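You operate a simulated robot arm through the tools that you are given. There is no shell and no other tool.

Carry out the task below with a simulated robot arm. There is one attempt and no reset: what you move stays moved.

JOB
Strip the wire eye and put its thimble in the worn bin.
Fine: slack off grip nuts three, two, one in turn before the thimble comes out.

Only the result counts: the job must be done as asked and must still hold three seconds after the hand-in. Knocking over, shifting, dropping, spilling or breaking anything else fails it.

ROBOT AND FRAMES
A 6-joint arm with a two-finger parallel gripper, fixed in place. Base frame: the origin is on the floor under the middle of its stand, x ahead of it, y to its left, z up; the work surface is at about z = 0.85. Units: m, rad, N and s.
With the tool pointing down near the work surface it reaches from about 0.3 to 0.66 m from the base axis. Its first joint turns from -2.007 to 2.007 rad. Payload 3.43 kg.
Tool frame: the origin (TCP) lies between the finger pads and is the grasp point; the fingertips stand 0.034 m ahead of it; z points along the fingers, y is the line along which they close. The gripper opens to 0.128 m. The fingers are 0.024 m wide and 0.012 m thick; the gripper's body (0.048 by 0.13 m) begins 0.096 m behind the TCP.
Orientation is told as [roll, pitch, yaw] about the base's x, y, z axes, in that order, counted from this pose: with the fingers straight down and closing along the base's y, the tool's x points along the base's -x, its y along +y and its z along -z.

CONTROLS
- The arm moves only by the tool send_rows. Its argument "steps" is a list of rows, each a list of 3 entries, a list of its own where there are three numbers: the turn, a rotation vector about the base's x, y, z in units of 4 degrees (1.0 is 4 degrees), then the shift along the base's x, y, z in units of 50 mm (1.0 is 50 mm), then the closure in counts, from 0 (fully open) to 255 (shut). In form: [[[wx, wy, wz], [x, y, z], fingers], ...]. A call has 1 to 20 rows; each row shifts and turns the commanded pose from where the row before left it. A call with a number of a shift or a turn outside -1 to 1 is refused whole. Rows are played at 5 a second. More than 0.05 m and 0.15 rad between two rows, or a gripper value outside its range, and nothing of the call is played. A pose out of reach is approached as far as the arm can. The call stops where the force on the tool passes 40 N (or 10 N more than at its start, if that is more) or the arm is blocked; 0.2 s more then pass. Each finger travels about 0.153 m/s and halts on what it meets, pressing with about 26 N; the grip force reading is that of the motor and also rises with nothing between the fingers. The clock runs only during rows and for 0.2 s after the last one: add rows that do not move to give the fingers time. The reply holds the time, the measured pose of the TCP, the force on the tool along the base axes, the opening and the grip force, in the units named above and with some noise, with the torque about the TCP (base axes, N m) and any sound that the robot's microphone picked up.
- Cameras (640 x 400 px; columns grow to the right, rows downward): "scene" is fixed at [0.2177, -0.6488, 1.605]; the picture's right is [0.99, -0.13, 0.00], its down [-0.07, -0.55, -0.83] and it looks along [0.11, 0.83, -0.55] (base axes); focal length 324 px, centre (320, 200). "wrist" rides on the gripper at [0.076, -0.011, -0.16] in the tool frame; the picture's right is [0.15, 0.99, 0.00], its down [-0.88, 0.13, -0.46] and it looks along [-0.45, 0.07, 0.89] (tool axes); focal length 234 px, centre (320, 200). There is no depth. A picture from a camera that has moved, and an enlarged one, comes with that camera's place and axes in the base frame and with its lens.
- capture(camera): a new picture of that camera. The clock stands still meanwhile.
- raise_lower(by): slides the trunk up (or, below 0, down) by that many m; the arm rides with it, the base frame stays. It gives what a move gives, with no picture.
- inspect(camera, box): a new picture of the part [left, top, right, bottom] of that camera's present view, enlarged. The clock stands still meanwhile.
- job_done(): hands the job in; it is judged then, once.

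Places have to be worked out from the pictures, the camera data and where the tool is seen. Open the gripper and draw the arm clear of the work before you hand the job in, unless the task says otherwise.

The tools are called by a JSON object that holds its "name" and its "arguments". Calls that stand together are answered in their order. send_rows: Moves the arm, as the interface text tells. Its arguments: {"type":"object","properties":{"steps":{"type":"array","items":{"type":"array"}}},"required":["steps"]} The other tools are called the same way: raise_lower (by) moves the trunk up or down; capture (camera) takes a picture; inspect (camera, box) takes an enlarged picture of a part of a camera's view; job_done () hands the job in.

At the start:

```text
t: 0.0
ee_pos: [0.3916, 0.209, 1.2095]
ee_rot: [0.0, -0.001, -0.002]
force: [-0.6, -0.5, -0.1]
ft_torque: [-0.02, -0.01, 0.01]
grip_width: 0.128
grip_force: 0.0
trunk travel left (down, up): [-0.9, 0.09]
```

scene: 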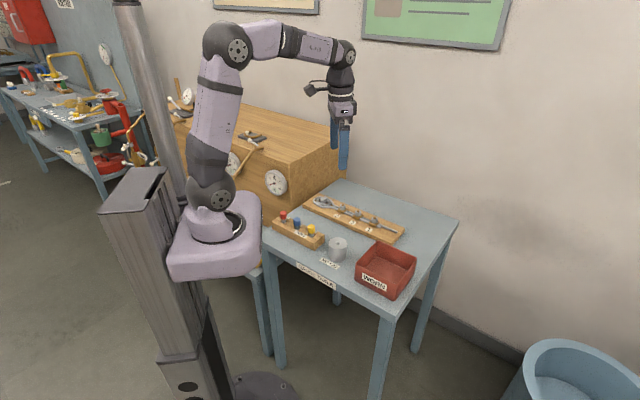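
wrist: 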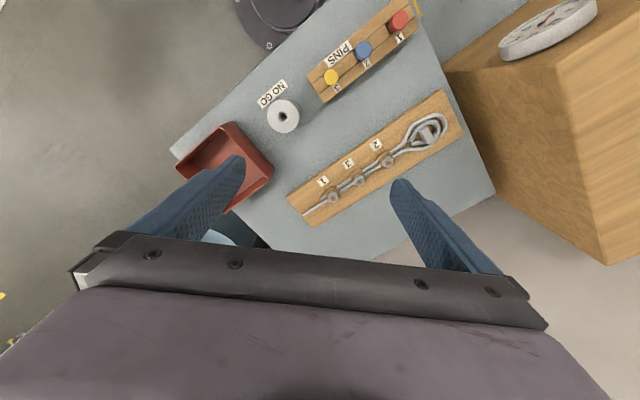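

The pictures show a table with a wire eye on a board, three grips, a pin rack, a gauge and a red bin. I'll enlarge the parts to read the labels.

{"name": "inspect", "arguments": {"camera": "scene", "box": [250, 170, 430, 300]}}

{"name": "inspect", "arguments": {"camera": "wrist", "box": [270, 70, 480, 240]}}

{"name": "inspect", "arguments": {"camera": "wrist", "box": [160, 0, 440, 220]}}

```text
3.08 times, centred on (340, 235) of scene
camera zoom: at [0.2177, -0.6488, 1.605], right [0.99, -0.13, 0.0], down [-0.07, -0.55, -0.83], along [0.11, 0.83, -0.55], focal length 996 px, centre (258, 92)
```

zoom: 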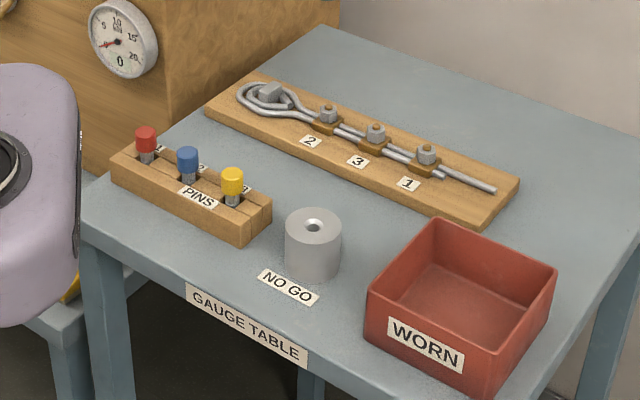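

```text
2.35 times, centred on (375, 155) of wrist
camera zoom: at [0.314, 0.1976, 1.3685], right [-0.15, 0.99, 0.0], down [0.88, 0.13, 0.46], along [0.45, 0.07, -0.89], focal length 551 px, centre (191, 306)
```

zoom: 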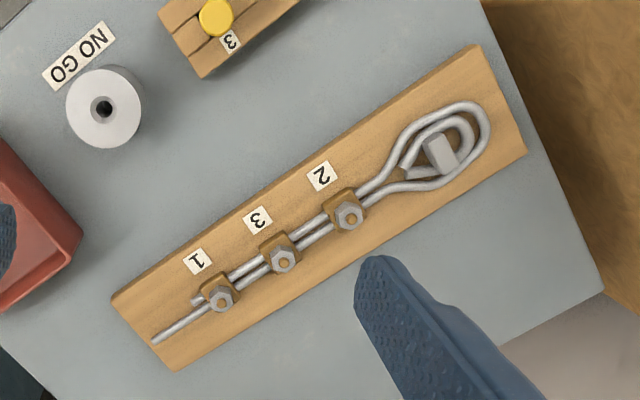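

```text
1.82 times, centred on (300, 110) of wrist
camera zoom: at [0.314, 0.1976, 1.3685], right [-0.15, 0.99, 0.0], down [0.88, 0.13, 0.46], along [0.45, 0.07, -0.89], focal length 426 px, centre (356, 364)
```

zoom: 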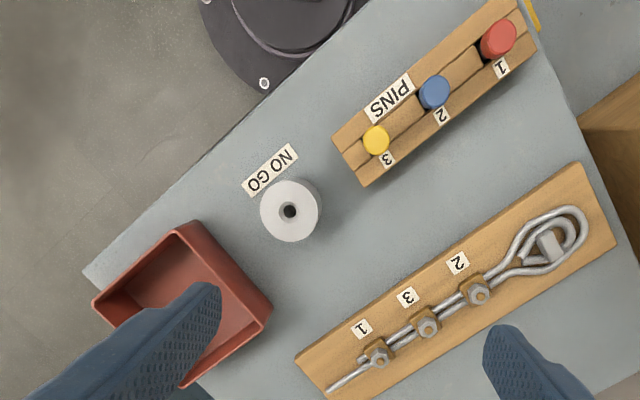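

The tags along the rope read 2 (nearest the eye), 3 (middle), 1 (free end), with the nuts judged near (0.445,0.363), (0.497,0.315) and (0.545,0.263), and the thimble near (0.38,0.43). I move closer for a better look.

{"name": "send_rows", "arguments": {"steps": [[[0, 0, 0], [0, 0.5, -0.8], 0], [[0, 0, 0], [0, 0.6, -0.9], 0], [[0, 0, 0], [0, 0.4, -0.9], 0], [[0, 0, 0], [0, 0, 0], 0], [[0, 0, 0], [0, 0, 0], 0]]}}

{"name": "capture", "arguments": {"camera": "wrist"}}

{"name": "capture", "arguments": {"camera": "scene"}}

```text
refused: row 2 steps farther than a row can; nothing moved
```

```text
taken
camera wrist: at [0.314, 0.1976, 1.3685], right [-0.15, 0.99, 0.0], down [0.88, 0.13, 0.46], along [0.45, 0.07, -0.89], focal length 234 px, centre (320, 200)
```

wrist: 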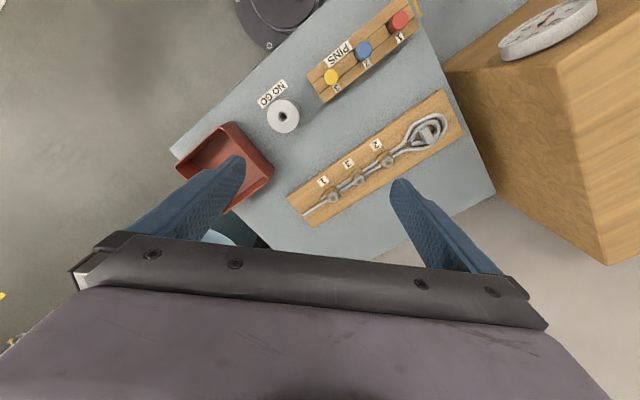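

```text
taken
```

scene: 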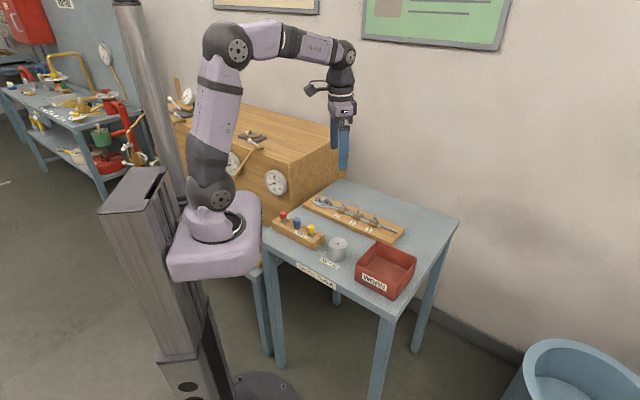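

The shift per row is limited to 0.05 m in total, so I'll use smaller steps for the same move down over the rope.

{"name": "send_rows", "arguments": {"steps": [[[0, 0, 0], [0, 0.4, -0.65], 0], [[0, 0, 0], [0, 0.4, -0.65], 0], [[0, 0, 0], [0, 0.4, -0.65], 0], [[0, 0, 0], [0, 0.4, -0.65], 0], [[0, 0, 0], [0, 0, 0], 0], [[0, 0, 0], [0, 0, 0], 0]]}}

{"name": "capture", "arguments": {"camera": "wrist"}}

{"name": "capture", "arguments": {"camera": "scene"}}

```text
t: 1.4
ee_pos: [0.3908, 0.2891, 1.0794]
ee_rot: [-0.001, 0.001, 0.001]
force: [1.1, 0.1, -0.5]
ft_torque: [0.02, 0.0, 0.0]
grip_width: 0.1281
grip_force: 0.1
trunk travel left (down, up): [-0.9, 0.09]
```

```text
taken
camera wrist: at [0.315, 0.2784, 1.2395], right [-0.15, 0.99, 0.0], down [0.88, 0.13, 0.46], along [0.45, 0.07, -0.89], focal length 234 px, centre (320, 200)
```

wrist: 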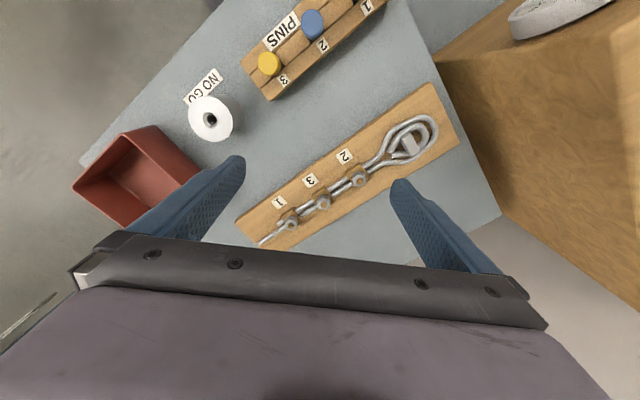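

```text
taken
```

scene: 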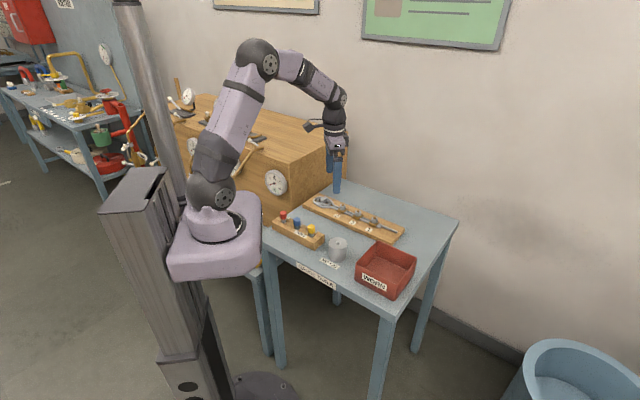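

I take enlarged views from this nearer position to see the nuts and the thimble's handle.

{"name": "inspect", "arguments": {"camera": "wrist", "box": [240, 160, 400, 260]}}

{"name": "inspect", "arguments": {"camera": "wrist", "box": [330, 80, 490, 180]}}

{"name": "inspect", "arguments": {"camera": "scene", "box": [300, 185, 410, 254]}}

{"name": "inspect", "arguments": {"camera": "scene", "box": [220, 60, 400, 220]}}

```text
4.00 times, centred on (320, 210) of wrist
camera zoom: at [0.315, 0.2784, 1.2395], right [-0.15, 0.99, 0.0], down [0.88, 0.13, 0.46], along [0.45, 0.07, -0.89], focal length 937 px, centre (320, 160)
```

zoom: 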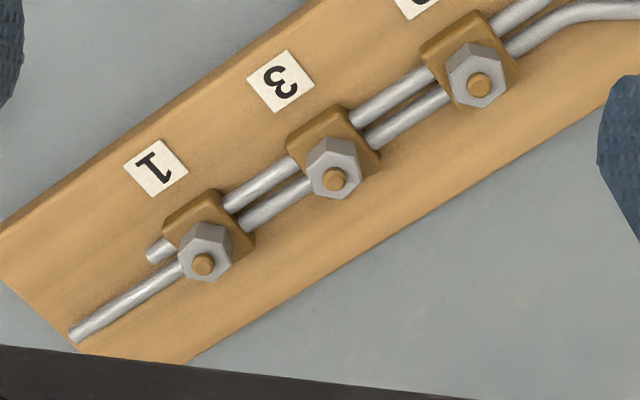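

```text
4.00 times, centred on (410, 130) of wrist
camera zoom: at [0.315, 0.2784, 1.2395], right [-0.15, 0.99, 0.0], down [0.88, 0.13, 0.46], along [0.45, 0.07, -0.89], focal length 937 px, centre (-40, 480)
```

zoom: 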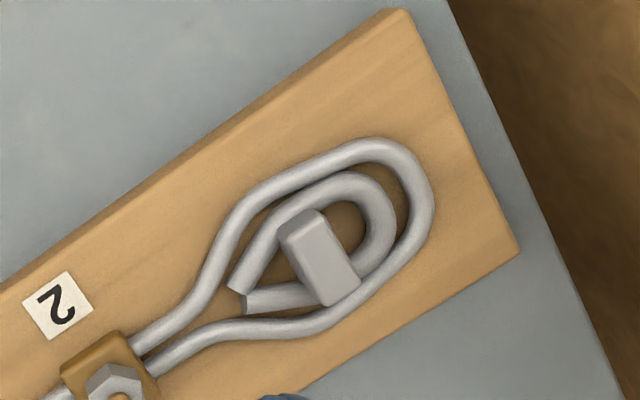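

```text
5.80 times, centred on (355, 220) of scene
camera zoom: at [0.2177, -0.6488, 1.605], right [0.99, -0.13, 0.0], down [-0.07, -0.55, -0.83], along [0.11, 0.83, -0.55], focal length 1877 px, centre (117, 87)
```

zoom: 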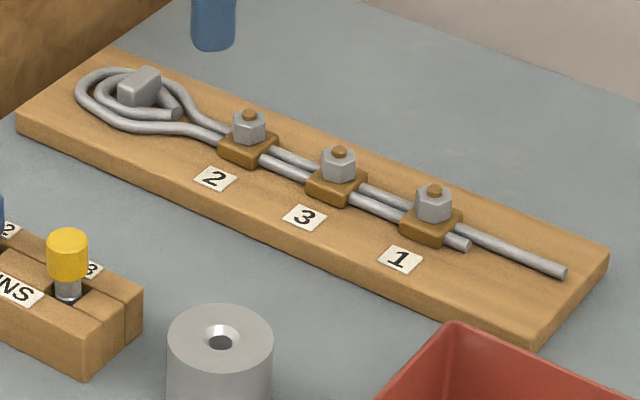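

```text
2.50 times, centred on (310, 140) of scene
camera zoom: at [0.2177, -0.6488, 1.605], right [0.99, -0.13, 0.0], down [-0.07, -0.55, -0.83], along [0.11, 0.83, -0.55], focal length 809 px, centre (345, 350)
```

zoom: 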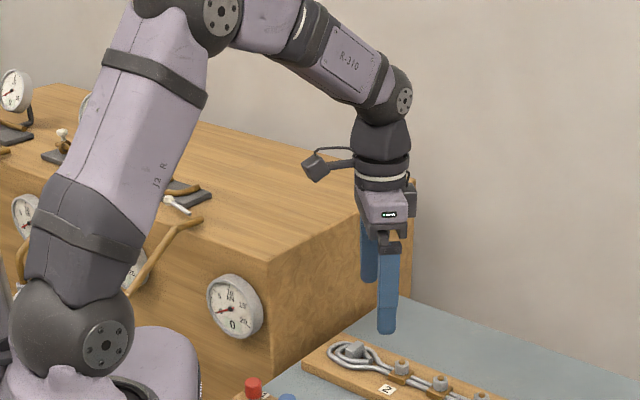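

Triangulating the bolt end of nut 3 gives about (0.490, 0.311, 0.908), with the nut about 22 mm across and the saddle top near 0.885. I move the TCP straight over it at z≈1.0 and look again.

{"name": "send_rows", "arguments": {"steps": [[[0, 0, 0], [0.66, 0.15, -0.53], 0], [[0, 0, 0], [0.66, 0.15, -0.53], 0], [[0, 0, 0], [0.66, 0.15, -0.53], 0], [[0, 0, 0], [0, 0, 0], 0], [[0, 0, 0], [0, 0, 0], 0]]}}

{"name": "capture", "arguments": {"camera": "wrist"}}

{"name": "inspect", "arguments": {"camera": "wrist", "box": [240, 100, 400, 200]}}

{"name": "capture", "arguments": {"camera": "scene"}}

```text
t: 2.6
ee_pos: [0.4891, 0.313, 1.0002]
ee_rot: [0.001, 0.001, -0.001]
force: [0.9, 0.4, -0.4]
ft_torque: [-0.02, -0.03, 0.01]
grip_width: 0.1281
grip_force: 0.0
trunk travel left (down, up): [-0.9, 0.09]
```

```text
taken
camera wrist: at [0.4135, 0.3013, 1.1594], right [-0.15, 0.99, 0.0], down [0.88, 0.13, 0.46], along [0.45, 0.07, -0.89], focal length 234 px, centre (320, 200)
```

wrist: 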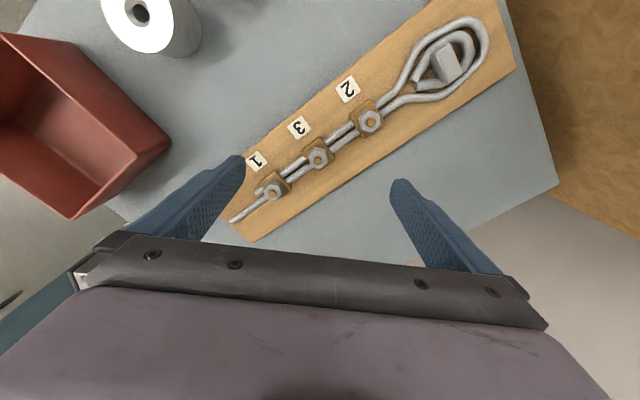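

```text
4.00 times, centred on (320, 150) of wrist
camera zoom: at [0.4135, 0.3013, 1.1594], right [-0.15, 0.99, 0.0], down [0.88, 0.13, 0.46], along [0.45, 0.07, -0.89], focal length 937 px, centre (320, 400)
```

zoom: 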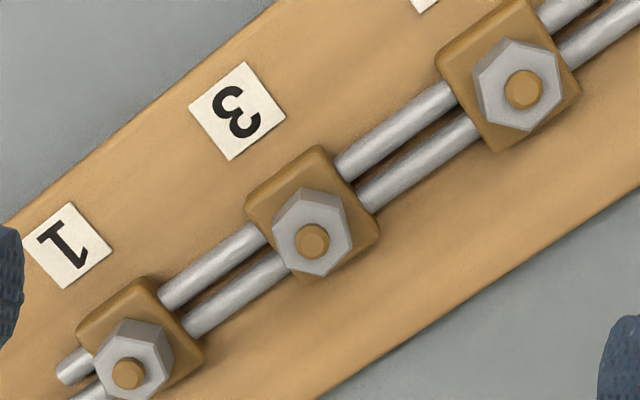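

```text
taken
```

scene: 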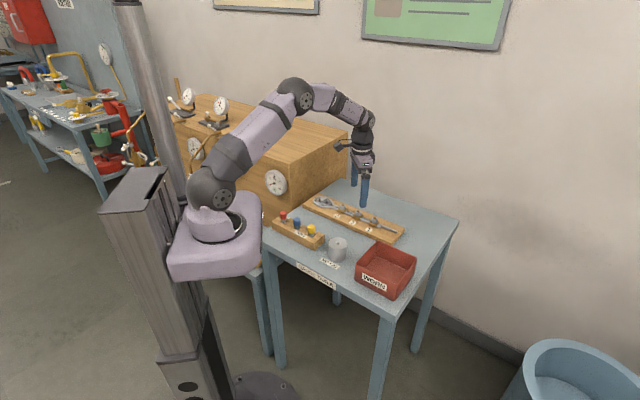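

Nut 3 now triangulates to about (0.4925, 0.3115). I enlarge nut 3 strongly to read how its flats lie.

{"name": "inspect", "arguments": {"camera": "wrist", "box": [298, 135, 338, 175]}}

{"name": "inspect", "arguments": {"camera": "wrist", "box": [350, 100, 390, 140]}}

{"name": "inspect", "arguments": {"camera": "wrist", "box": [253, 167, 293, 207]}}

{"name": "inspect", "arguments": {"camera": "wrist", "box": [400, 10, 500, 110]}}

```text
10.00 times, centred on (318, 155) of wrist
camera zoom: at [0.4135, 0.3013, 1.1594], right [-0.15, 0.99, 0.0], down [0.88, 0.13, 0.46], along [0.45, 0.07, -0.89], focal length 2342 px, centre (340, 650)
```

zoom: 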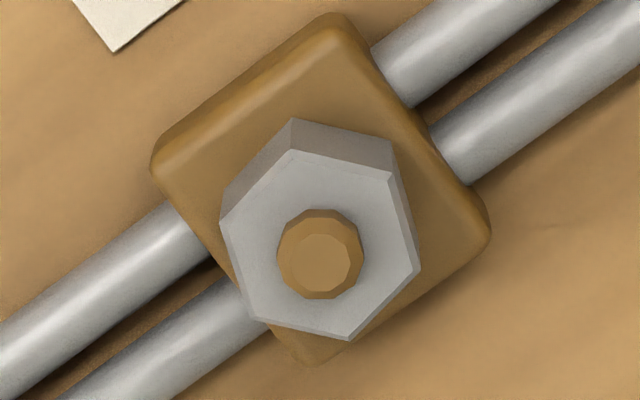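

```text
10.00 times, centred on (370, 120) of wrist
camera zoom: at [0.4135, 0.3013, 1.1594], right [-0.15, 0.99, 0.0], down [0.88, 0.13, 0.46], along [0.45, 0.07, -0.89], focal length 2342 px, centre (-180, 1000)
```

zoom: 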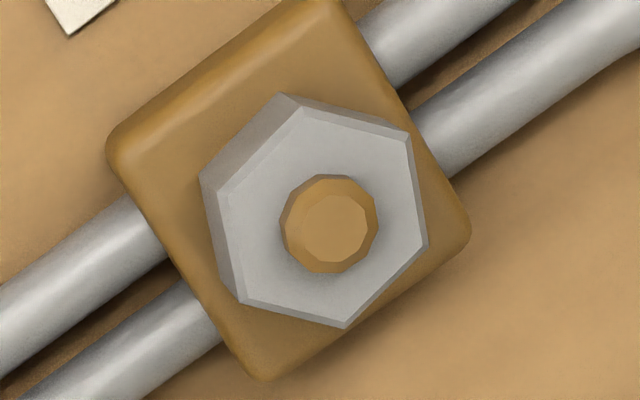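

```text
10.00 times, centred on (273, 187) of wrist
camera zoom: at [0.4135, 0.3013, 1.1594], right [-0.15, 0.99, 0.0], down [0.88, 0.13, 0.46], along [0.45, 0.07, -0.89], focal length 2342 px, centre (790, 330)
```

zoom: 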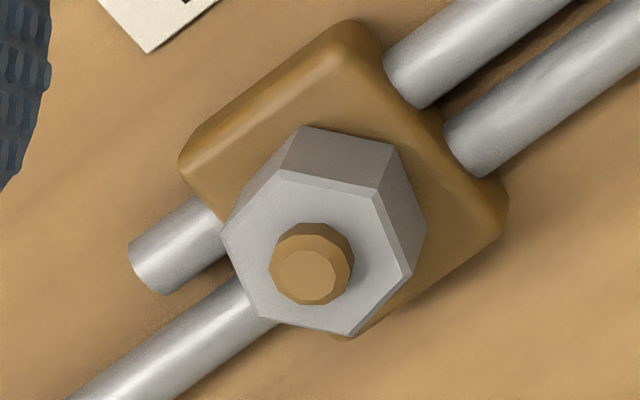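

```text
4.00 times, centred on (450, 60) of wrist
camera zoom: at [0.4135, 0.3013, 1.1594], right [-0.15, 0.99, 0.0], down [0.88, 0.13, 0.46], along [0.45, 0.07, -0.89], focal length 937 px, centre (-200, 760)
```

zoom: 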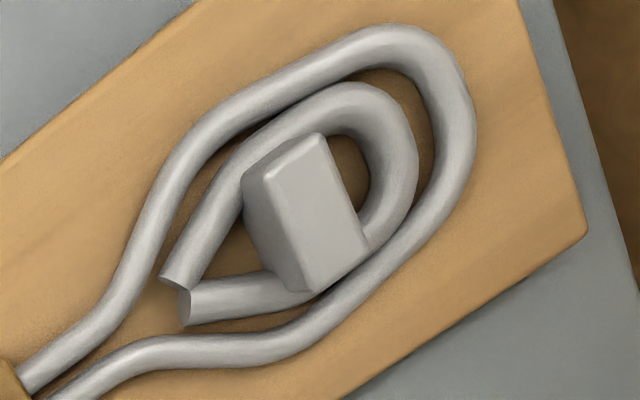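

Nut 3's hexagon has its flats' normals near 54°, 114° and 174° and sits at (0.493, 0.312). I turn the tool to yaw −36° (closing line across the rope), part close the fingers and centre over the nut.

{"name": "send_rows", "arguments": {"steps": [[[0, 0, -1], [0.08, -0.02, 0], 60], [[0, 0, -1], [0, 0, 0], 140], [[0, 0, -1], [0, 0, 0], 140], [[0, 0, -1], [0, 0, 0], 140], [[0, 0, -1], [0, 0, 0], 140], [[0, 0, -1], [0, 0, 0], 140], [[0, 0, -1], [0, 0, 0], 140], [[0, 0, -1], [0, 0, 0], 140], [[0, 0, -1], [0, 0, 0], 140], [[0, 0, 0], [0, 0, -0.6], 140], [[0, 0, 0], [0, 0, 0], 140], [[0, 0, 0], [0, 0, 0], 140]]}}

{"name": "capture", "arguments": {"camera": "wrist"}}

{"name": "inspect", "arguments": {"camera": "wrist", "box": [240, 120, 400, 220]}}

{"name": "inspect", "arguments": {"camera": "scene", "box": [300, 140, 410, 250]}}

```text
t: 5.2
ee_pos: [0.4937, 0.3111, 0.9695]
ee_rot: [0.001, 0.0, -0.627]
force: [0.0, 0.1, -0.1]
ft_torque: [0.02, -0.01, -0.02]
grip_width: 0.0577
grip_force: 0.0
trunk travel left (down, up): [-0.9, 0.09]
```

```text
taken
camera wrist: at [0.4251, 0.346, 1.1291], right [0.46, 0.89, 0.0], down [0.79, -0.41, 0.46], along [0.4, -0.21, -0.89], focal length 234 px, centre (320, 200)
```

wrist: 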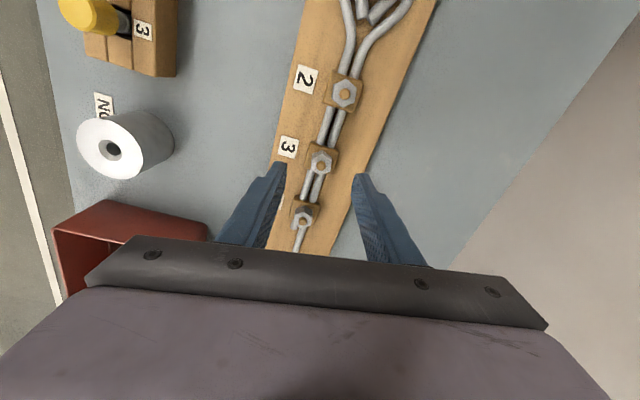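

```text
4.00 times, centred on (320, 170) of wrist
camera zoom: at [0.4251, 0.346, 1.1291], right [0.46, 0.89, 0.0], down [0.79, -0.41, 0.46], along [0.4, -0.21, -0.89], focal length 937 px, centre (320, 320)
```

zoom: 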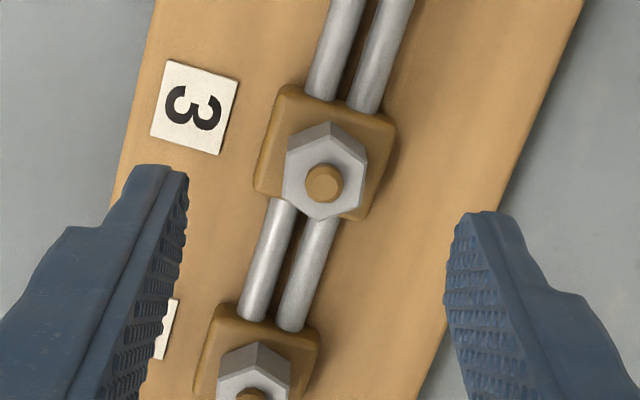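

```text
3.64 times, centred on (355, 195) of scene
camera zoom: at [0.2177, -0.6488, 1.605], right [0.99, -0.13, 0.0], down [-0.07, -0.55, -0.83], along [0.11, 0.83, -0.55], focal length 1177 px, centre (193, 218)
```

zoom: 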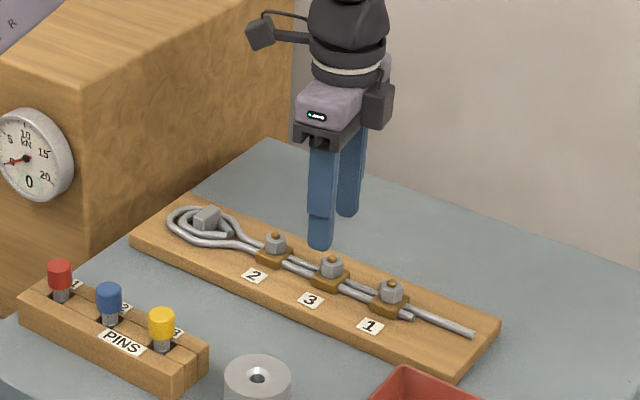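

The nut sits almost centred; it appears about 1.8 mm toward tool +y. I enlarge it once more to measure the flats against the fingers.

{"name": "inspect", "arguments": {"camera": "wrist", "box": [300, 142, 342, 184]}}

{"name": "inspect", "arguments": {"camera": "wrist", "box": [270, 150, 370, 210]}}

```text
9.52 times, centred on (321, 163) of wrist
camera zoom: at [0.4251, 0.346, 1.1291], right [0.46, 0.89, 0.0], down [0.79, -0.41, 0.46], along [0.4, -0.21, -0.89], focal length 2230 px, centre (310, 552)
```

zoom: 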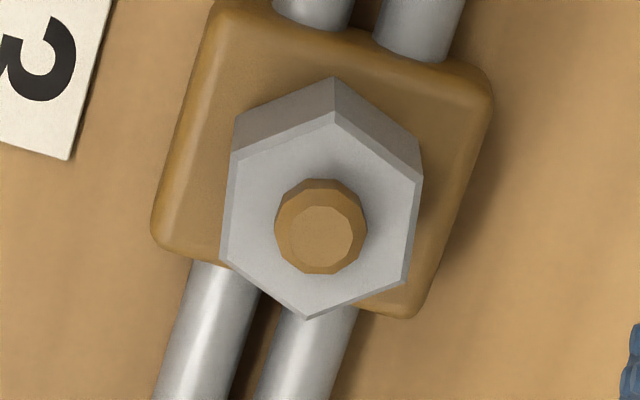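

```text
6.40 times, centred on (320, 180) of wrist
camera zoom: at [0.4251, 0.346, 1.1291], right [0.46, 0.89, 0.0], down [0.79, -0.41, 0.46], along [0.4, -0.21, -0.89], focal length 1499 px, centre (320, 328)
```

zoom: 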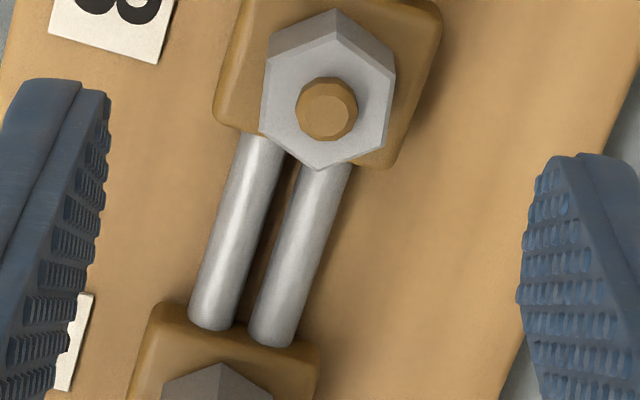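

The flats line up with the fingers to within about a degree, and the nut is about 1.3 mm to tool +y. I correct that and descend to TCP z≈0.928 (tips ≈0.894) with the fingers still open.

{"name": "send_rows", "arguments": {"steps": [[[0, 0, 0], [0.016, 0.022, -0.3], 140], [[0, 0, 0], [0, 0, -0.3], 140], [[0, 0, 0], [0, 0, -0.23], 140], [[0, 0, 0], [0, 0, 0], 140], [[0, 0, 0], [0, 0, 0], 140]]}}

{"name": "inspect", "arguments": {"camera": "wrist", "box": [250, 110, 390, 210]}}

{"name": "inspect", "arguments": {"camera": "scene", "box": [320, 180, 400, 240]}}

```text
t: 6.4
ee_pos: [0.4942, 0.3108, 0.9283]
ee_rot: [0.0, 0.0, -0.628]
force: [-0.7, 0.2, 0.5]
ft_torque: [-0.01, -0.01, 0.0]
grip_width: 0.0579
grip_force: 0.1
trunk travel left (down, up): [-0.9, 0.09]
```

```text
4.00 times, centred on (320, 160) of wrist
camera zoom: at [0.4254, 0.3468, 1.0871], right [0.46, 0.89, 0.0], down [0.79, -0.41, 0.46], along [0.4, -0.21, -0.89], focal length 937 px, centre (320, 360)
```

zoom: 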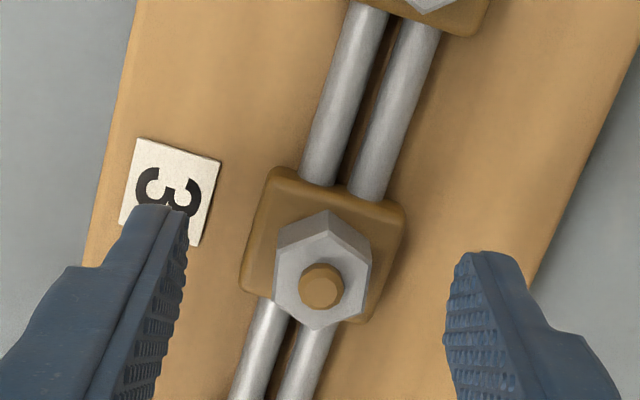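

```text
6.67 times, centred on (360, 210) of scene
camera zoom: at [0.2177, -0.6488, 1.605], right [0.99, -0.13, 0.0], down [-0.07, -0.55, -0.83], along [0.11, 0.83, -0.55], focal length 2158 px, centre (53, 133)
```

zoom: 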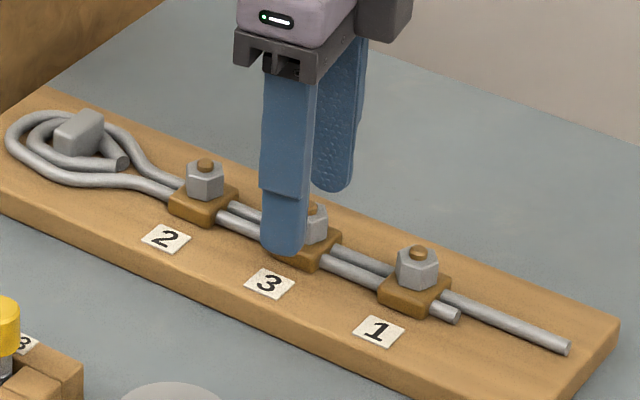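

Tips (≈0.894) straddle the nut, above the saddle top (≈0.889) and below the nut's top face (≈0.902). I go 2 mm lower and close on the flats.

{"name": "send_rows", "arguments": {"steps": [[[0, 0, 0], [0.006, 0.01, -0.04], 140], [[0, 0, 0], [0, 0, 0], 180], [[0, 0, 0], [0, 0, 0], 255], [[0, 0, 0], [0, 0, 0], 255], [[0, 0, 0], [0, 0, 0], 255]]}}

{"name": "inspect", "arguments": {"camera": "wrist", "box": [250, 110, 390, 210]}}

```text
t: 7.6
ee_pos: [0.4944, 0.3117, 0.9262]
ee_rot: [0.0, -0.001, -0.629]
force: [-1.3, -1.8, -0.3]
ft_torque: [0.0, -0.14, 0.0]
grip_width: 0.0237
grip_force: 45.0
trunk travel left (down, up): [-0.9, 0.09]
```

```text
4.00 times, centred on (320, 160) of wrist
camera zoom: at [0.4255, 0.3471, 1.0855], right [0.46, 0.89, 0.0], down [0.79, -0.41, 0.46], along [0.4, -0.21, -0.89], focal length 937 px, centre (320, 360)
```

zoom: 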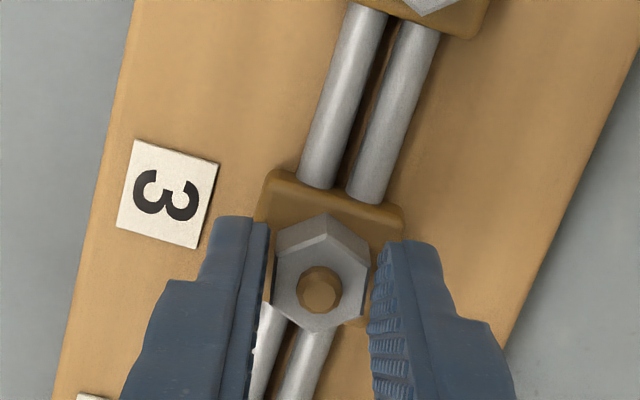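

The grip closed at 23.7 mm on the nut. I now turn counter-clockwise by 16° and watch torque, force and sound.

{"name": "send_rows", "arguments": {"steps": [[[0, 0, 1], [0, 0, 0], 255], [[0, 0, 1], [0, 0, 0], 255], [[0, 0, 1], [0, 0, 0], 255], [[0, 0, 1], [0, 0, 0], 255], [[0, 0, 0], [0, 0, 0], 255]]}}

{"name": "inspect", "arguments": {"camera": "wrist", "box": [250, 110, 390, 210]}}

```text
t: 8.8
ee_pos: [0.4934, 0.3119, 0.9262]
ee_rot: [0.001, 0.0, -0.349]
force: [-3.4, -4.0, -0.9]
ft_torque: [-0.15, -0.34, 0.0]
grip_width: 0.0236
grip_force: 45.5
trunk travel left (down, up): [-0.9, 0.09]
```

```text
4.00 times, centred on (320, 160) of wrist
camera zoom: at [0.4183, 0.3267, 1.0855], right [0.2, 0.98, 0.0], down [0.87, -0.18, 0.46], along [0.45, -0.09, -0.89], focal length 937 px, centre (320, 360)
```

zoom: 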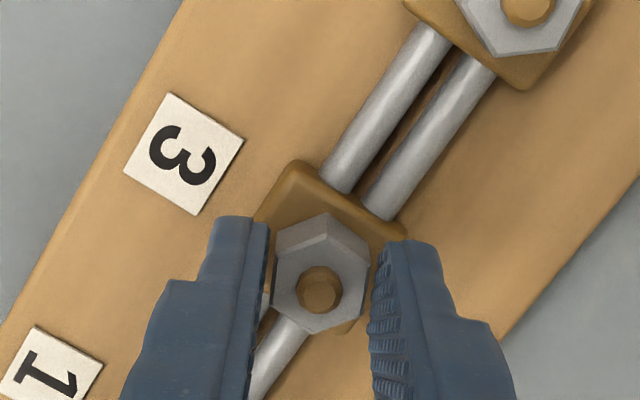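

The nut turns with the fingers and little torque. I continue counter-clockwise another 60°.

{"name": "send_rows", "arguments": {"steps": [[[0, 0, 1], [0, 0, 0], 255], [[0, 0, 1], [0, 0, 0], 255], [[0, 0, 1], [0, 0, 0], 255], [[0, 0, 1], [0, 0, 0], 255], [[0, 0, 1], [0, 0, 0], 255], [[0, 0, 1], [0, 0, 0], 255], [[0, 0, 1], [0, 0, 0], 255], [[0, 0, 1], [0, 0, 0], 255], [[0, 0, 1], [0, 0, 0], 255], [[0, 0, 1], [0, 0, 0], 255], [[0, 0, 1], [0, 0, 0], 255], [[0, 0, 1], [0, 0, 0], 255], [[0, 0, 1], [0, 0, 0], 255], [[0, 0, 1], [0, 0, 0], 255], [[0, 0, 1], [0, 0, 0], 255], [[0, 0, 0], [0, 0, 0], 255]]}}

{"name": "inspect", "arguments": {"camera": "wrist", "box": [250, 110, 390, 210]}}

{"name": "inspect", "arguments": {"camera": "scene", "box": [300, 170, 410, 250]}}

```text
t: 12.2
ee_pos: [0.4934, 0.3102, 0.9262]
ee_rot: [-0.001, 0.001, 0.7]
force: [-3.4, -13.2, -7.0]
ft_torque: [-0.83, 0.23, -0.05]
grip_width: 0.0237
grip_force: 44.6
trunk travel left (down, up): [-0.9, 0.09]
```

```text
4.00 times, centred on (320, 160) of wrist
camera zoom: at [0.4431, 0.253, 1.0856], right [-0.75, 0.66, 0.0], down [0.59, 0.67, 0.45], along [0.3, 0.34, -0.89], focal length 937 px, centre (320, 360)
```

zoom: 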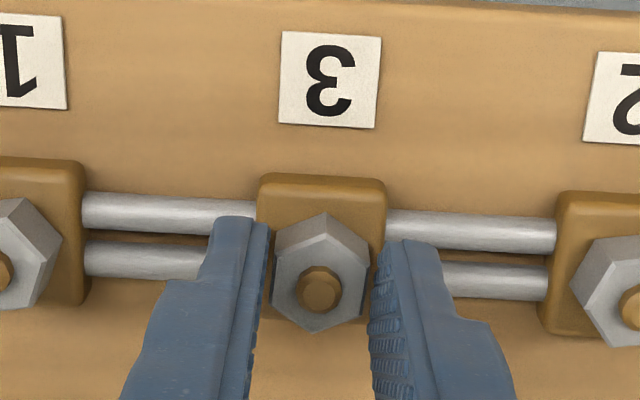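

```text
5.00 times, centred on (355, 210) of scene
camera zoom: at [0.2177, -0.6488, 1.605], right [0.99, -0.13, 0.0], down [-0.07, -0.55, -0.83], along [0.11, 0.83, -0.55], focal length 1619 px, centre (145, 150)
```

zoom: 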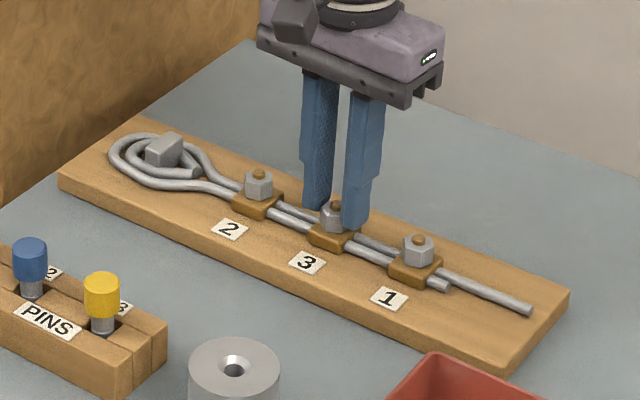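

76° turned with no sound yet, and a side force of −13 N in y shows the axis is slightly off. I ease the tool −y by about 1.5 mm and keep turning counter-clockwise another 40°.

{"name": "send_rows", "arguments": {"steps": [[[0, 0, 0], [-0.005, -0.03, -0.005], 255], [[0, 0, 1], [0, 0, 0], 255], [[0, 0, 1], [0, 0, 0], 255], [[0, 0, 1], [0, 0, 0], 255], [[0, 0, 1], [0, 0, 0], 255], [[0, 0, 1], [0, 0, 0], 255], [[0, 0, 0], [0, 0, 0], 255]]}}

```text
t: 13.8
ee_pos: [0.4944, 0.3115, 0.9261]
ee_rot: [0.0, 0.0, 1.05]
force: [-3.3, -8.4, -2.2]
ft_torque: [-0.98, 0.31, 0.02]
grip_width: 0.0234
grip_force: 45.0
trunk travel left (down, up): [-0.9, 0.09]
```

Forces fell; now at yaw 1.05 rad (96° turned). I continue another 40°.

{"name": "send_rows", "arguments": {"steps": [[[0, 0, 0], [-0.005, -0.01, 0], 255], [[0, 0, 1], [0, 0, 0], 255], [[0, 0, 1], [0, 0, 0], 255], [[0, 0, 1], [0, 0, 0], 255], [[0, 0, 1], [0, 0, 0], 255], [[0, 0, 1], [0, 0, 0], 255], [[0, 0, 1], [0, 0, 0], 255], [[0, 0, 1], [0, 0, 0], 255], [[0, 0, 1], [0, 0, 0], 255], [[0, 0, 1], [0, 0, 0], 255], [[0, 0, 1], [0, 0, 0], 255], [[0, 0, 0], [0, 0, 0], 255]]}}

{"name": "inspect", "arguments": {"camera": "wrist", "box": [250, 110, 390, 210]}}

{"name": "inspect", "arguments": {"camera": "scene", "box": [250, 120, 410, 250]}}

```text
t: 16.4
ee_pos: [0.4953, 0.3093, 0.9261]
ee_rot: [-0.002, 0.0, 1.748]
force: [5.6, -3.0, -1.5]
ft_torque: [0.35, 0.07, -0.04]
grip_width: 0.0235
grip_force: 44.7
trunk travel left (down, up): [-0.9, 0.09]
```

```text
4.00 times, centred on (320, 160) of wrist
camera zoom: at [0.5189, 0.2369, 1.0855], right [-0.95, -0.32, 0.0], down [-0.28, 0.84, 0.46], along [-0.14, 0.43, -0.89], focal length 937 px, centre (320, 360)
```

zoom: 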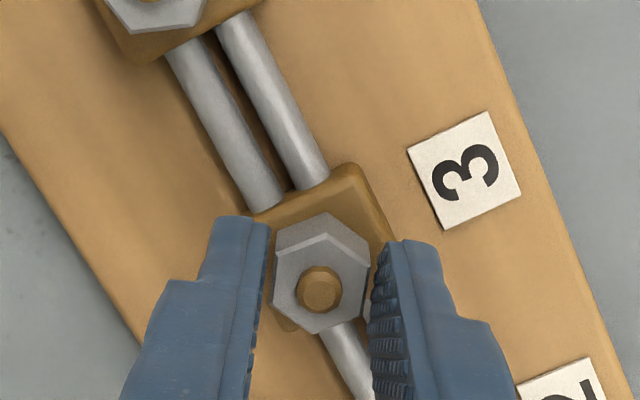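

```text
3.08 times, centred on (330, 185) of scene
camera zoom: at [0.2177, -0.6488, 1.605], right [0.99, -0.13, 0.0], down [-0.07, -0.55, -0.83], along [0.11, 0.83, -0.55], focal length 996 px, centre (289, 246)
```

zoom: 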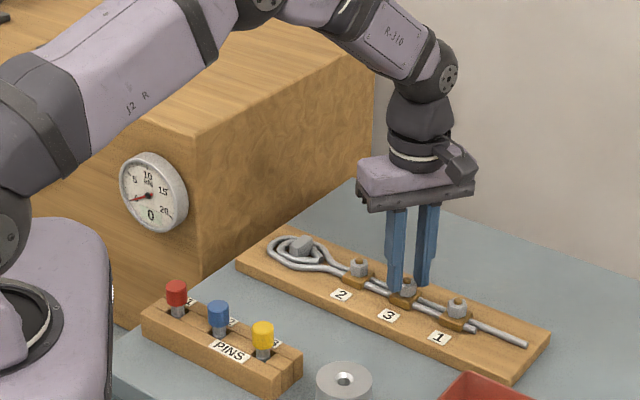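

136° turned so far with the nut following. I keep going counter-clockwise another 44° to complete half a turn.

{"name": "send_rows", "arguments": {"steps": [[[0, 0, 1], [0, 0, 0], 255], [[0, 0, 1], [0, 0, 0], 255], [[0, 0, 1], [0, 0, 0], 255], [[0, 0, 1], [0, 0, 0], 255], [[0, 0, 1], [0, 0, 0], 255], [[0, 0, 1], [0, 0, 0], 255], [[0, 0, 1], [0, 0, 0], 255], [[0, 0, 1], [0, 0, 0], 255], [[0, 0, 1], [0, 0, 0], 255], [[0, 0, 1], [0, 0, 0], 255], [[0, 0, 1], [0, 0, 0], 255], [[0, 0, 0], [0, 0, 0], 255]]}}

{"name": "inspect", "arguments": {"camera": "wrist", "box": [250, 110, 390, 210]}}

```text
t: 19.0
ee_pos: [0.4944, 0.3105, 0.9265]
ee_rot: [-0.003, -0.001, 2.514]
force: [15.1, 0.9, 8.3]
ft_torque: [0.27, 0.27, -0.05]
grip_width: 0.0234
grip_force: 45.3
trunk travel left (down, up): [-0.9, 0.09]
```

```text
4.00 times, centred on (320, 160) of wrist
camera zoom: at [0.5631, 0.2745, 1.0855], right [-0.46, -0.89, 0.0], down [-0.79, 0.41, 0.46], along [-0.4, 0.21, -0.89], focal length 937 px, centre (320, 360)
```

zoom: 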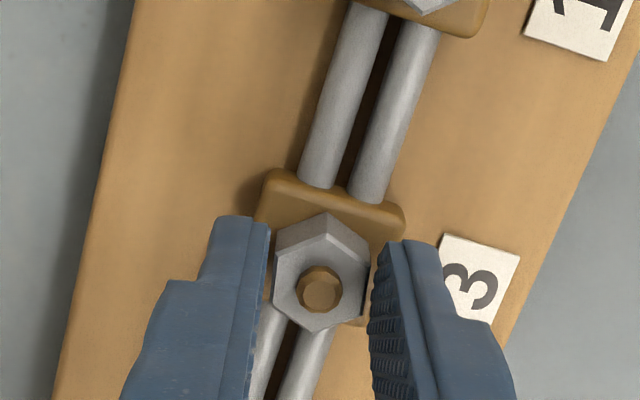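

Half a turn done (180°), nothing blocked. I open, lift straight up 40 mm and look at nut 3 for signs of slack.

{"name": "send_rows", "arguments": {"steps": [[[0, 0, 0], [0, 0, 0], 140], [[0, 0, 0], [0, 0, 0], 140], [[0, 0, 0], [0, 0, 0.4], 140], [[0, 0, 0], [0, 0, 0.4], 140], [[0, 0, 0], [0, 0, 0], 140], [[0, 0, 0], [0, 0, 0], 140]]}}

{"name": "inspect", "arguments": {"camera": "wrist", "box": [240, 100, 400, 200]}}

{"name": "inspect", "arguments": {"camera": "scene", "box": [320, 185, 400, 240]}}

```text
t: 20.4
ee_pos: [0.4942, 0.3098, 0.9671]
ee_rot: [-0.001, 0.001, 2.514]
force: [0.4, 0.1, -0.2]
ft_torque: [-0.03, -0.03, -0.03]
grip_width: 0.0577
grip_force: 0.0
trunk travel left (down, up): [-0.9, 0.09]
```

```text
4.00 times, centred on (320, 150) of wrist
camera zoom: at [0.5615, 0.2745, 1.1252], right [-0.46, -0.89, 0.0], down [-0.79, 0.41, 0.46], along [-0.4, 0.21, -0.89], focal length 937 px, centre (320, 400)
```

zoom: 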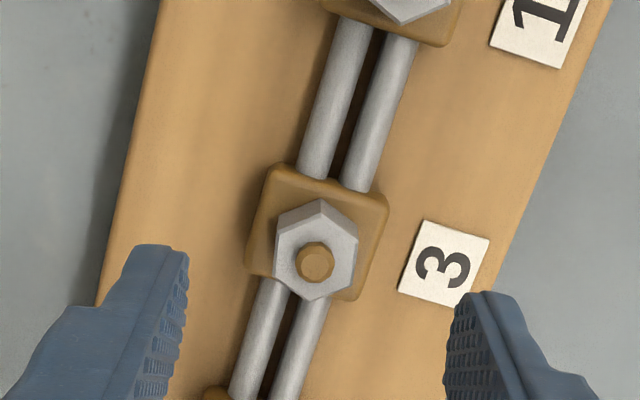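

```text
7.27 times, centred on (360, 212) of scene
camera zoom: at [0.2177, -0.6488, 1.605], right [0.99, -0.13, 0.0], down [-0.07, -0.55, -0.83], along [0.11, 0.83, -0.55], focal length 2355 px, centre (29, 109)
```

zoom: 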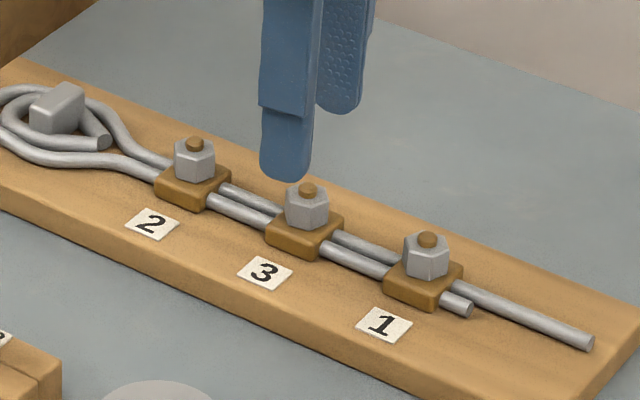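

The symmetric views from opposite sides put nut 3's axis at about (0.496, 0.310). I compare nut 3 with nuts 1 and 2 in close-up for any rise on the bolt.

{"name": "inspect", "arguments": {"camera": "scene", "box": [336, 195, 386, 227]}}

{"name": "inspect", "arguments": {"camera": "wrist", "box": [298, 140, 340, 182]}}

{"name": "inspect", "arguments": {"camera": "scene", "box": [262, 165, 292, 200]}}

```text
12.50 times, centred on (361, 211) of scene
camera zoom: at [0.2177, -0.6488, 1.605], right [0.99, -0.13, 0.0], down [-0.07, -0.55, -0.83], along [0.11, 0.83, -0.55], focal length 4047 px, centre (-192, 62)
```

zoom: 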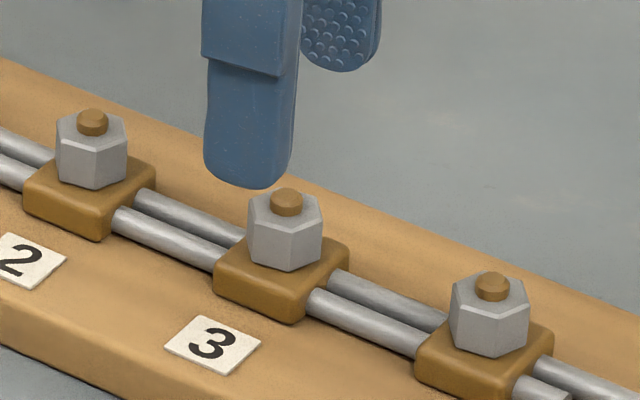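

```text
9.52 times, centred on (319, 161) of wrist
camera zoom: at [0.5615, 0.2745, 1.1252], right [-0.46, -0.89, 0.0], down [-0.79, 0.41, 0.46], along [-0.4, 0.21, -0.89], focal length 2230 px, centre (330, 571)
```

zoom: 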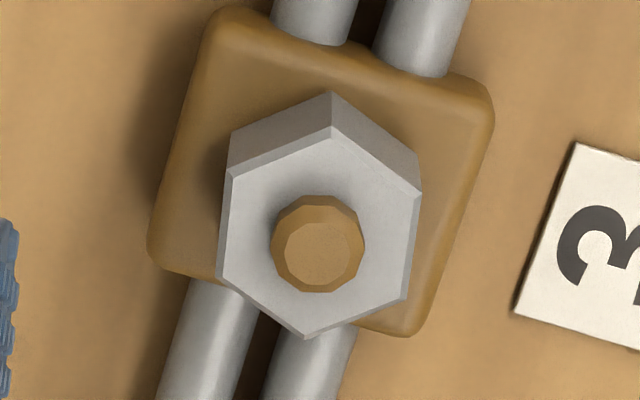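

```text
11.43 times, centred on (277, 182) of scene
camera zoom: at [0.2177, -0.6488, 1.605], right [0.99, -0.13, 0.0], down [-0.07, -0.55, -0.83], along [0.11, 0.83, -0.55], focal length 3700 px, centre (811, 400)
```

zoom: 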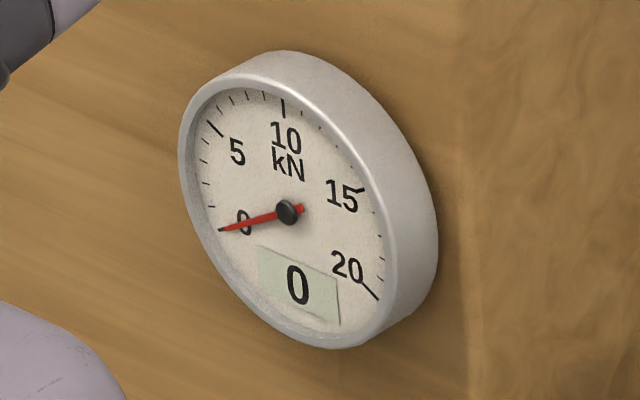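

No visible rise, so the nut just turns; I'll give it another half turn to be sure it is well slack. I rewind the wrist at height (fingers clear of everything) back to yaw −36°.

{"name": "send_rows", "arguments": {"steps": [[[0, 0, -1], [0.02, 0, 0], 140], [[0, 0, -1], [0.02, 0.01, 0], 140], [[0, 0, -1], [0, 0, 0], 140], [[0, 0, -1], [0, 0, 0], 140], [[0, 0, -1], [0, 0, 0], 140], [[0, 0, -1], [0, 0, 0], 140], [[0, 0, -1], [0, 0, 0], 140], [[0, 0, -1], [0, 0, 0], 140], [[0, 0, -1], [0, 0, 0], 140], [[0, 0, -1], [0, 0, 0], 140], [[0, 0, -1], [0, 0, 0], 140], [[0, 0, -1], [0, 0, 0], 140], [[0, 0, -1], [0, 0, 0], 140], [[0, 0, -1], [0, 0, 0], 140], [[0, 0, -1], [0, 0, 0], 140], [[0, 0, -1], [0, 0, 0], 140], [[0, 0, -1], [0, 0, 0], 140], [[0, 0, -1], [0, 0, 0], 140], [[0, 0, -1], [0, 0, 0], 140], [[0, 0, -1], [0, 0, 0], 140]]}}

{"name": "send_rows", "arguments": {"steps": [[[0, 0, -1], [0, 0, 0], 140], [[0, 0, -1], [0, 0, 0], 140], [[0, 0, -1], [0, 0, 0], 140], [[0, 0, -1], [0, 0, 0], 140], [[0, 0, -1], [0, 0, 0], 140], [[0, 0, -1], [0, 0, 0], 140], [[0, 0, -1], [0, 0, 0], 140], [[0, 0, -1], [0, 0, 0], 140], [[0, 0, -1], [0, 0, 0], 140], [[0, 0, -1], [0, 0, 0], 140], [[0, 0, -1], [0, 0, 0], 140], [[0, 0, -1], [0, 0, 0], 140], [[0, 0, -1], [0, 0, 0], 140], [[0, 0, -1], [0, 0, 0], 140], [[0, 0, -1], [0, 0, 0], 140], [[0, 0, -1], [0, 0, 0], 140], [[0, 0, -1], [0, 0, 0], 140], [[0, 0, -1], [0, 0, 0], 140], [[0, 0, -1], [0, 0, 0], 140], [[0, 0, -1], [0, 0, 0], 140]]}}

{"name": "send_rows", "arguments": {"steps": [[[0, 0, -1], [0, 0, 0], 140], [[0, 0, -1], [0, 0, 0], 140], [[0, 0, -1], [0, 0, 0], 140], [[0, 0, -1], [0, 0, 0], 140], [[0, 0, -1], [0, 0, 0], 140], [[0, 0, 0], [0, 0, 0], 140], [[0, 0, 0], [0, 0, 0], 140]]}}

{"name": "inspect", "arguments": {"camera": "wrist", "box": [240, 100, 400, 200]}}

{"name": "inspect", "arguments": {"camera": "wrist", "box": [300, 142, 342, 184]}}

```text
t: 24.6
ee_pos: [0.4956, 0.31, 0.9664]
ee_rot: [-0.002, 0.001, 1.118]
force: [0.2, -0.2, -0.4]
ft_torque: [-0.02, 0.02, 0.02]
grip_width: 0.0578
grip_force: 0.1
trunk travel left (down, up): [-0.9, 0.09]
```

```text
t: 28.8
ee_pos: [0.4955, 0.3109, 0.9668]
ee_rot: [0.001, 0.0, -0.281]
force: [-0.1, 1.1, 0.2]
ft_torque: [0.01, -0.03, 0.0]
grip_width: 0.0575
grip_force: 0.1
trunk travel left (down, up): [-0.9, 0.09]
```

```text
t: 30.4
ee_pos: [0.4957, 0.3109, 0.9663]
ee_rot: [0.0, 0.001, -0.628]
force: [0.6, 0.7, 0.3]
ft_torque: [-0.05, 0.06, 0.01]
grip_width: 0.0581
grip_force: 0.0
trunk travel left (down, up): [-0.9, 0.09]
```

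```text
4.00 times, centred on (320, 150) of wrist
camera zoom: at [0.4276, 0.346, 1.1252], right [0.46, 0.89, 0.0], down [0.79, -0.41, 0.46], along [0.4, -0.21, -0.89], focal length 937 px, centre (320, 400)
```

zoom: 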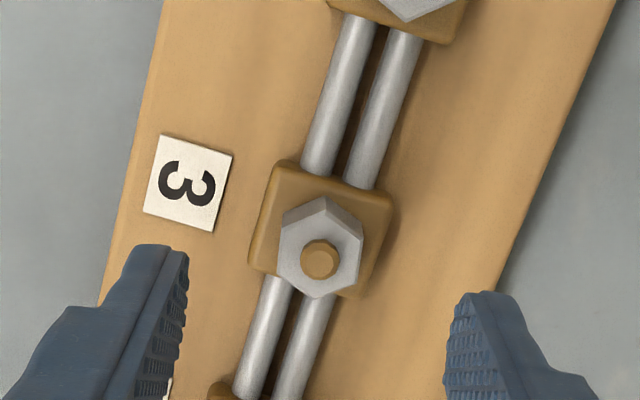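

```text
9.52 times, centred on (321, 163) of wrist
camera zoom: at [0.4276, 0.346, 1.1252], right [0.46, 0.89, 0.0], down [0.79, -0.41, 0.46], along [0.4, -0.21, -0.89], focal length 2230 px, centre (310, 552)
```

zoom: 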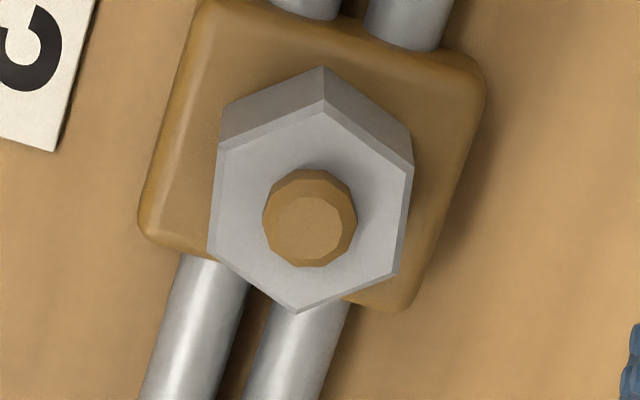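

Combining both opposite views, nut 3's axis is at (0.495, 0.311), top about 0.899, and the tool is now within 0.6 mm of it and aligned. I descend to z≈0.925 and close.

{"name": "send_rows", "arguments": {"steps": [[[0, 0, 0], [-0.01, 0, -0.4], 140], [[0, 0, 0], [0, 0, -0.3], 140], [[0, 0, 0], [0, 0, -0.13], 140], [[0, 0, 0], [0, 0, 0], 140], [[0, 0, 0], [0, 0, 0], 200], [[0, 0, 0], [0, 0, 0], 255], [[0, 0, 0], [0, 0, 0], 255]]}}

```text
t: 32.0
ee_pos: [0.4955, 0.31, 0.9243]
ee_rot: [0.0, 0.001, -0.629]
force: [1.4, 0.4, -0.9]
ft_torque: [-0.13, 0.09, 0.01]
grip_width: 0.0236
grip_force: 44.7
trunk travel left (down, up): [-0.9, 0.09]
```

Gripped again at 23.6 mm with almost no side load. I turn counter-clockwise 80° and check.

{"name": "send_rows", "arguments": {"steps": [[[0, 0, 1], [0, 0, 0], 255], [[0, 0, 1], [0, 0, 0], 255], [[0, 0, 1], [0, 0, 0], 255], [[0, 0, 1], [0, 0, 0], 255], [[0, 0, 1], [0, 0, 0], 255], [[0, 0, 1], [0, 0, 0], 255], [[0, 0, 1], [0, 0, 0], 255], [[0, 0, 1], [0, 0, 0], 255], [[0, 0, 1], [0, 0, 0], 255], [[0, 0, 1], [0, 0, 0], 255], [[0, 0, 1], [0, 0, 0], 255], [[0, 0, 1], [0, 0, 0], 255], [[0, 0, 1], [0, 0, 0], 255], [[0, 0, 1], [0, 0, 0], 255], [[0, 0, 1], [0, 0, 0], 255], [[0, 0, 1], [0, 0, 0], 255], [[0, 0, 1], [0, 0, 0], 255], [[0, 0, 1], [0, 0, 0], 255], [[0, 0, 1], [0, 0, 0], 255], [[0, 0, 1], [0, 0, 0], 255]]}}

{"name": "inspect", "arguments": {"camera": "wrist", "box": [250, 110, 390, 210]}}

```text
t: 36.2
ee_pos: [0.4948, 0.3109, 0.9245]
ee_rot: [0.0, 0.001, 0.77]
force: [-1.8, 6.0, -1.4]
ft_torque: [0.39, 0.21, -0.46]
grip_width: 0.0239
grip_force: 45.4
trunk travel left (down, up): [-0.9, 0.09]
```

```text
4.00 times, centred on (320, 160) of wrist
camera zoom: at [0.4479, 0.2502, 1.0838], right [-0.79, 0.61, 0.0], down [0.54, 0.71, 0.45], along [0.28, 0.36, -0.89], focal length 937 px, centre (320, 360)
```

zoom: 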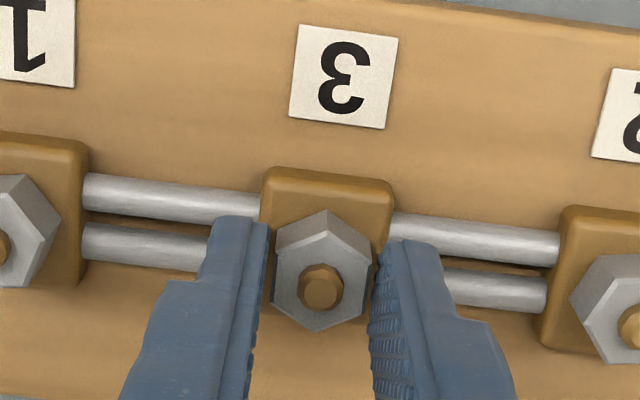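

A −0.46 N·m torque about z appears at 260° total; I hold still to see whether that is a stop or just drag.

{"name": "send_rows", "arguments": {"steps": [[[0, 0, 0], [0, 0, 0], 255], [[0, 0, 0], [0, 0, 0], 255]]}}

```text
t: 36.8
ee_pos: [0.496, 0.3126, 0.9238]
ee_rot: [0.0, 0.0, 0.769]
force: [-2.6, 5.0, -0.8]
ft_torque: [0.28, 0.26, -0.29]
grip_width: 0.0236
grip_force: 45.1
trunk travel left (down, up): [-0.9, 0.09]
```

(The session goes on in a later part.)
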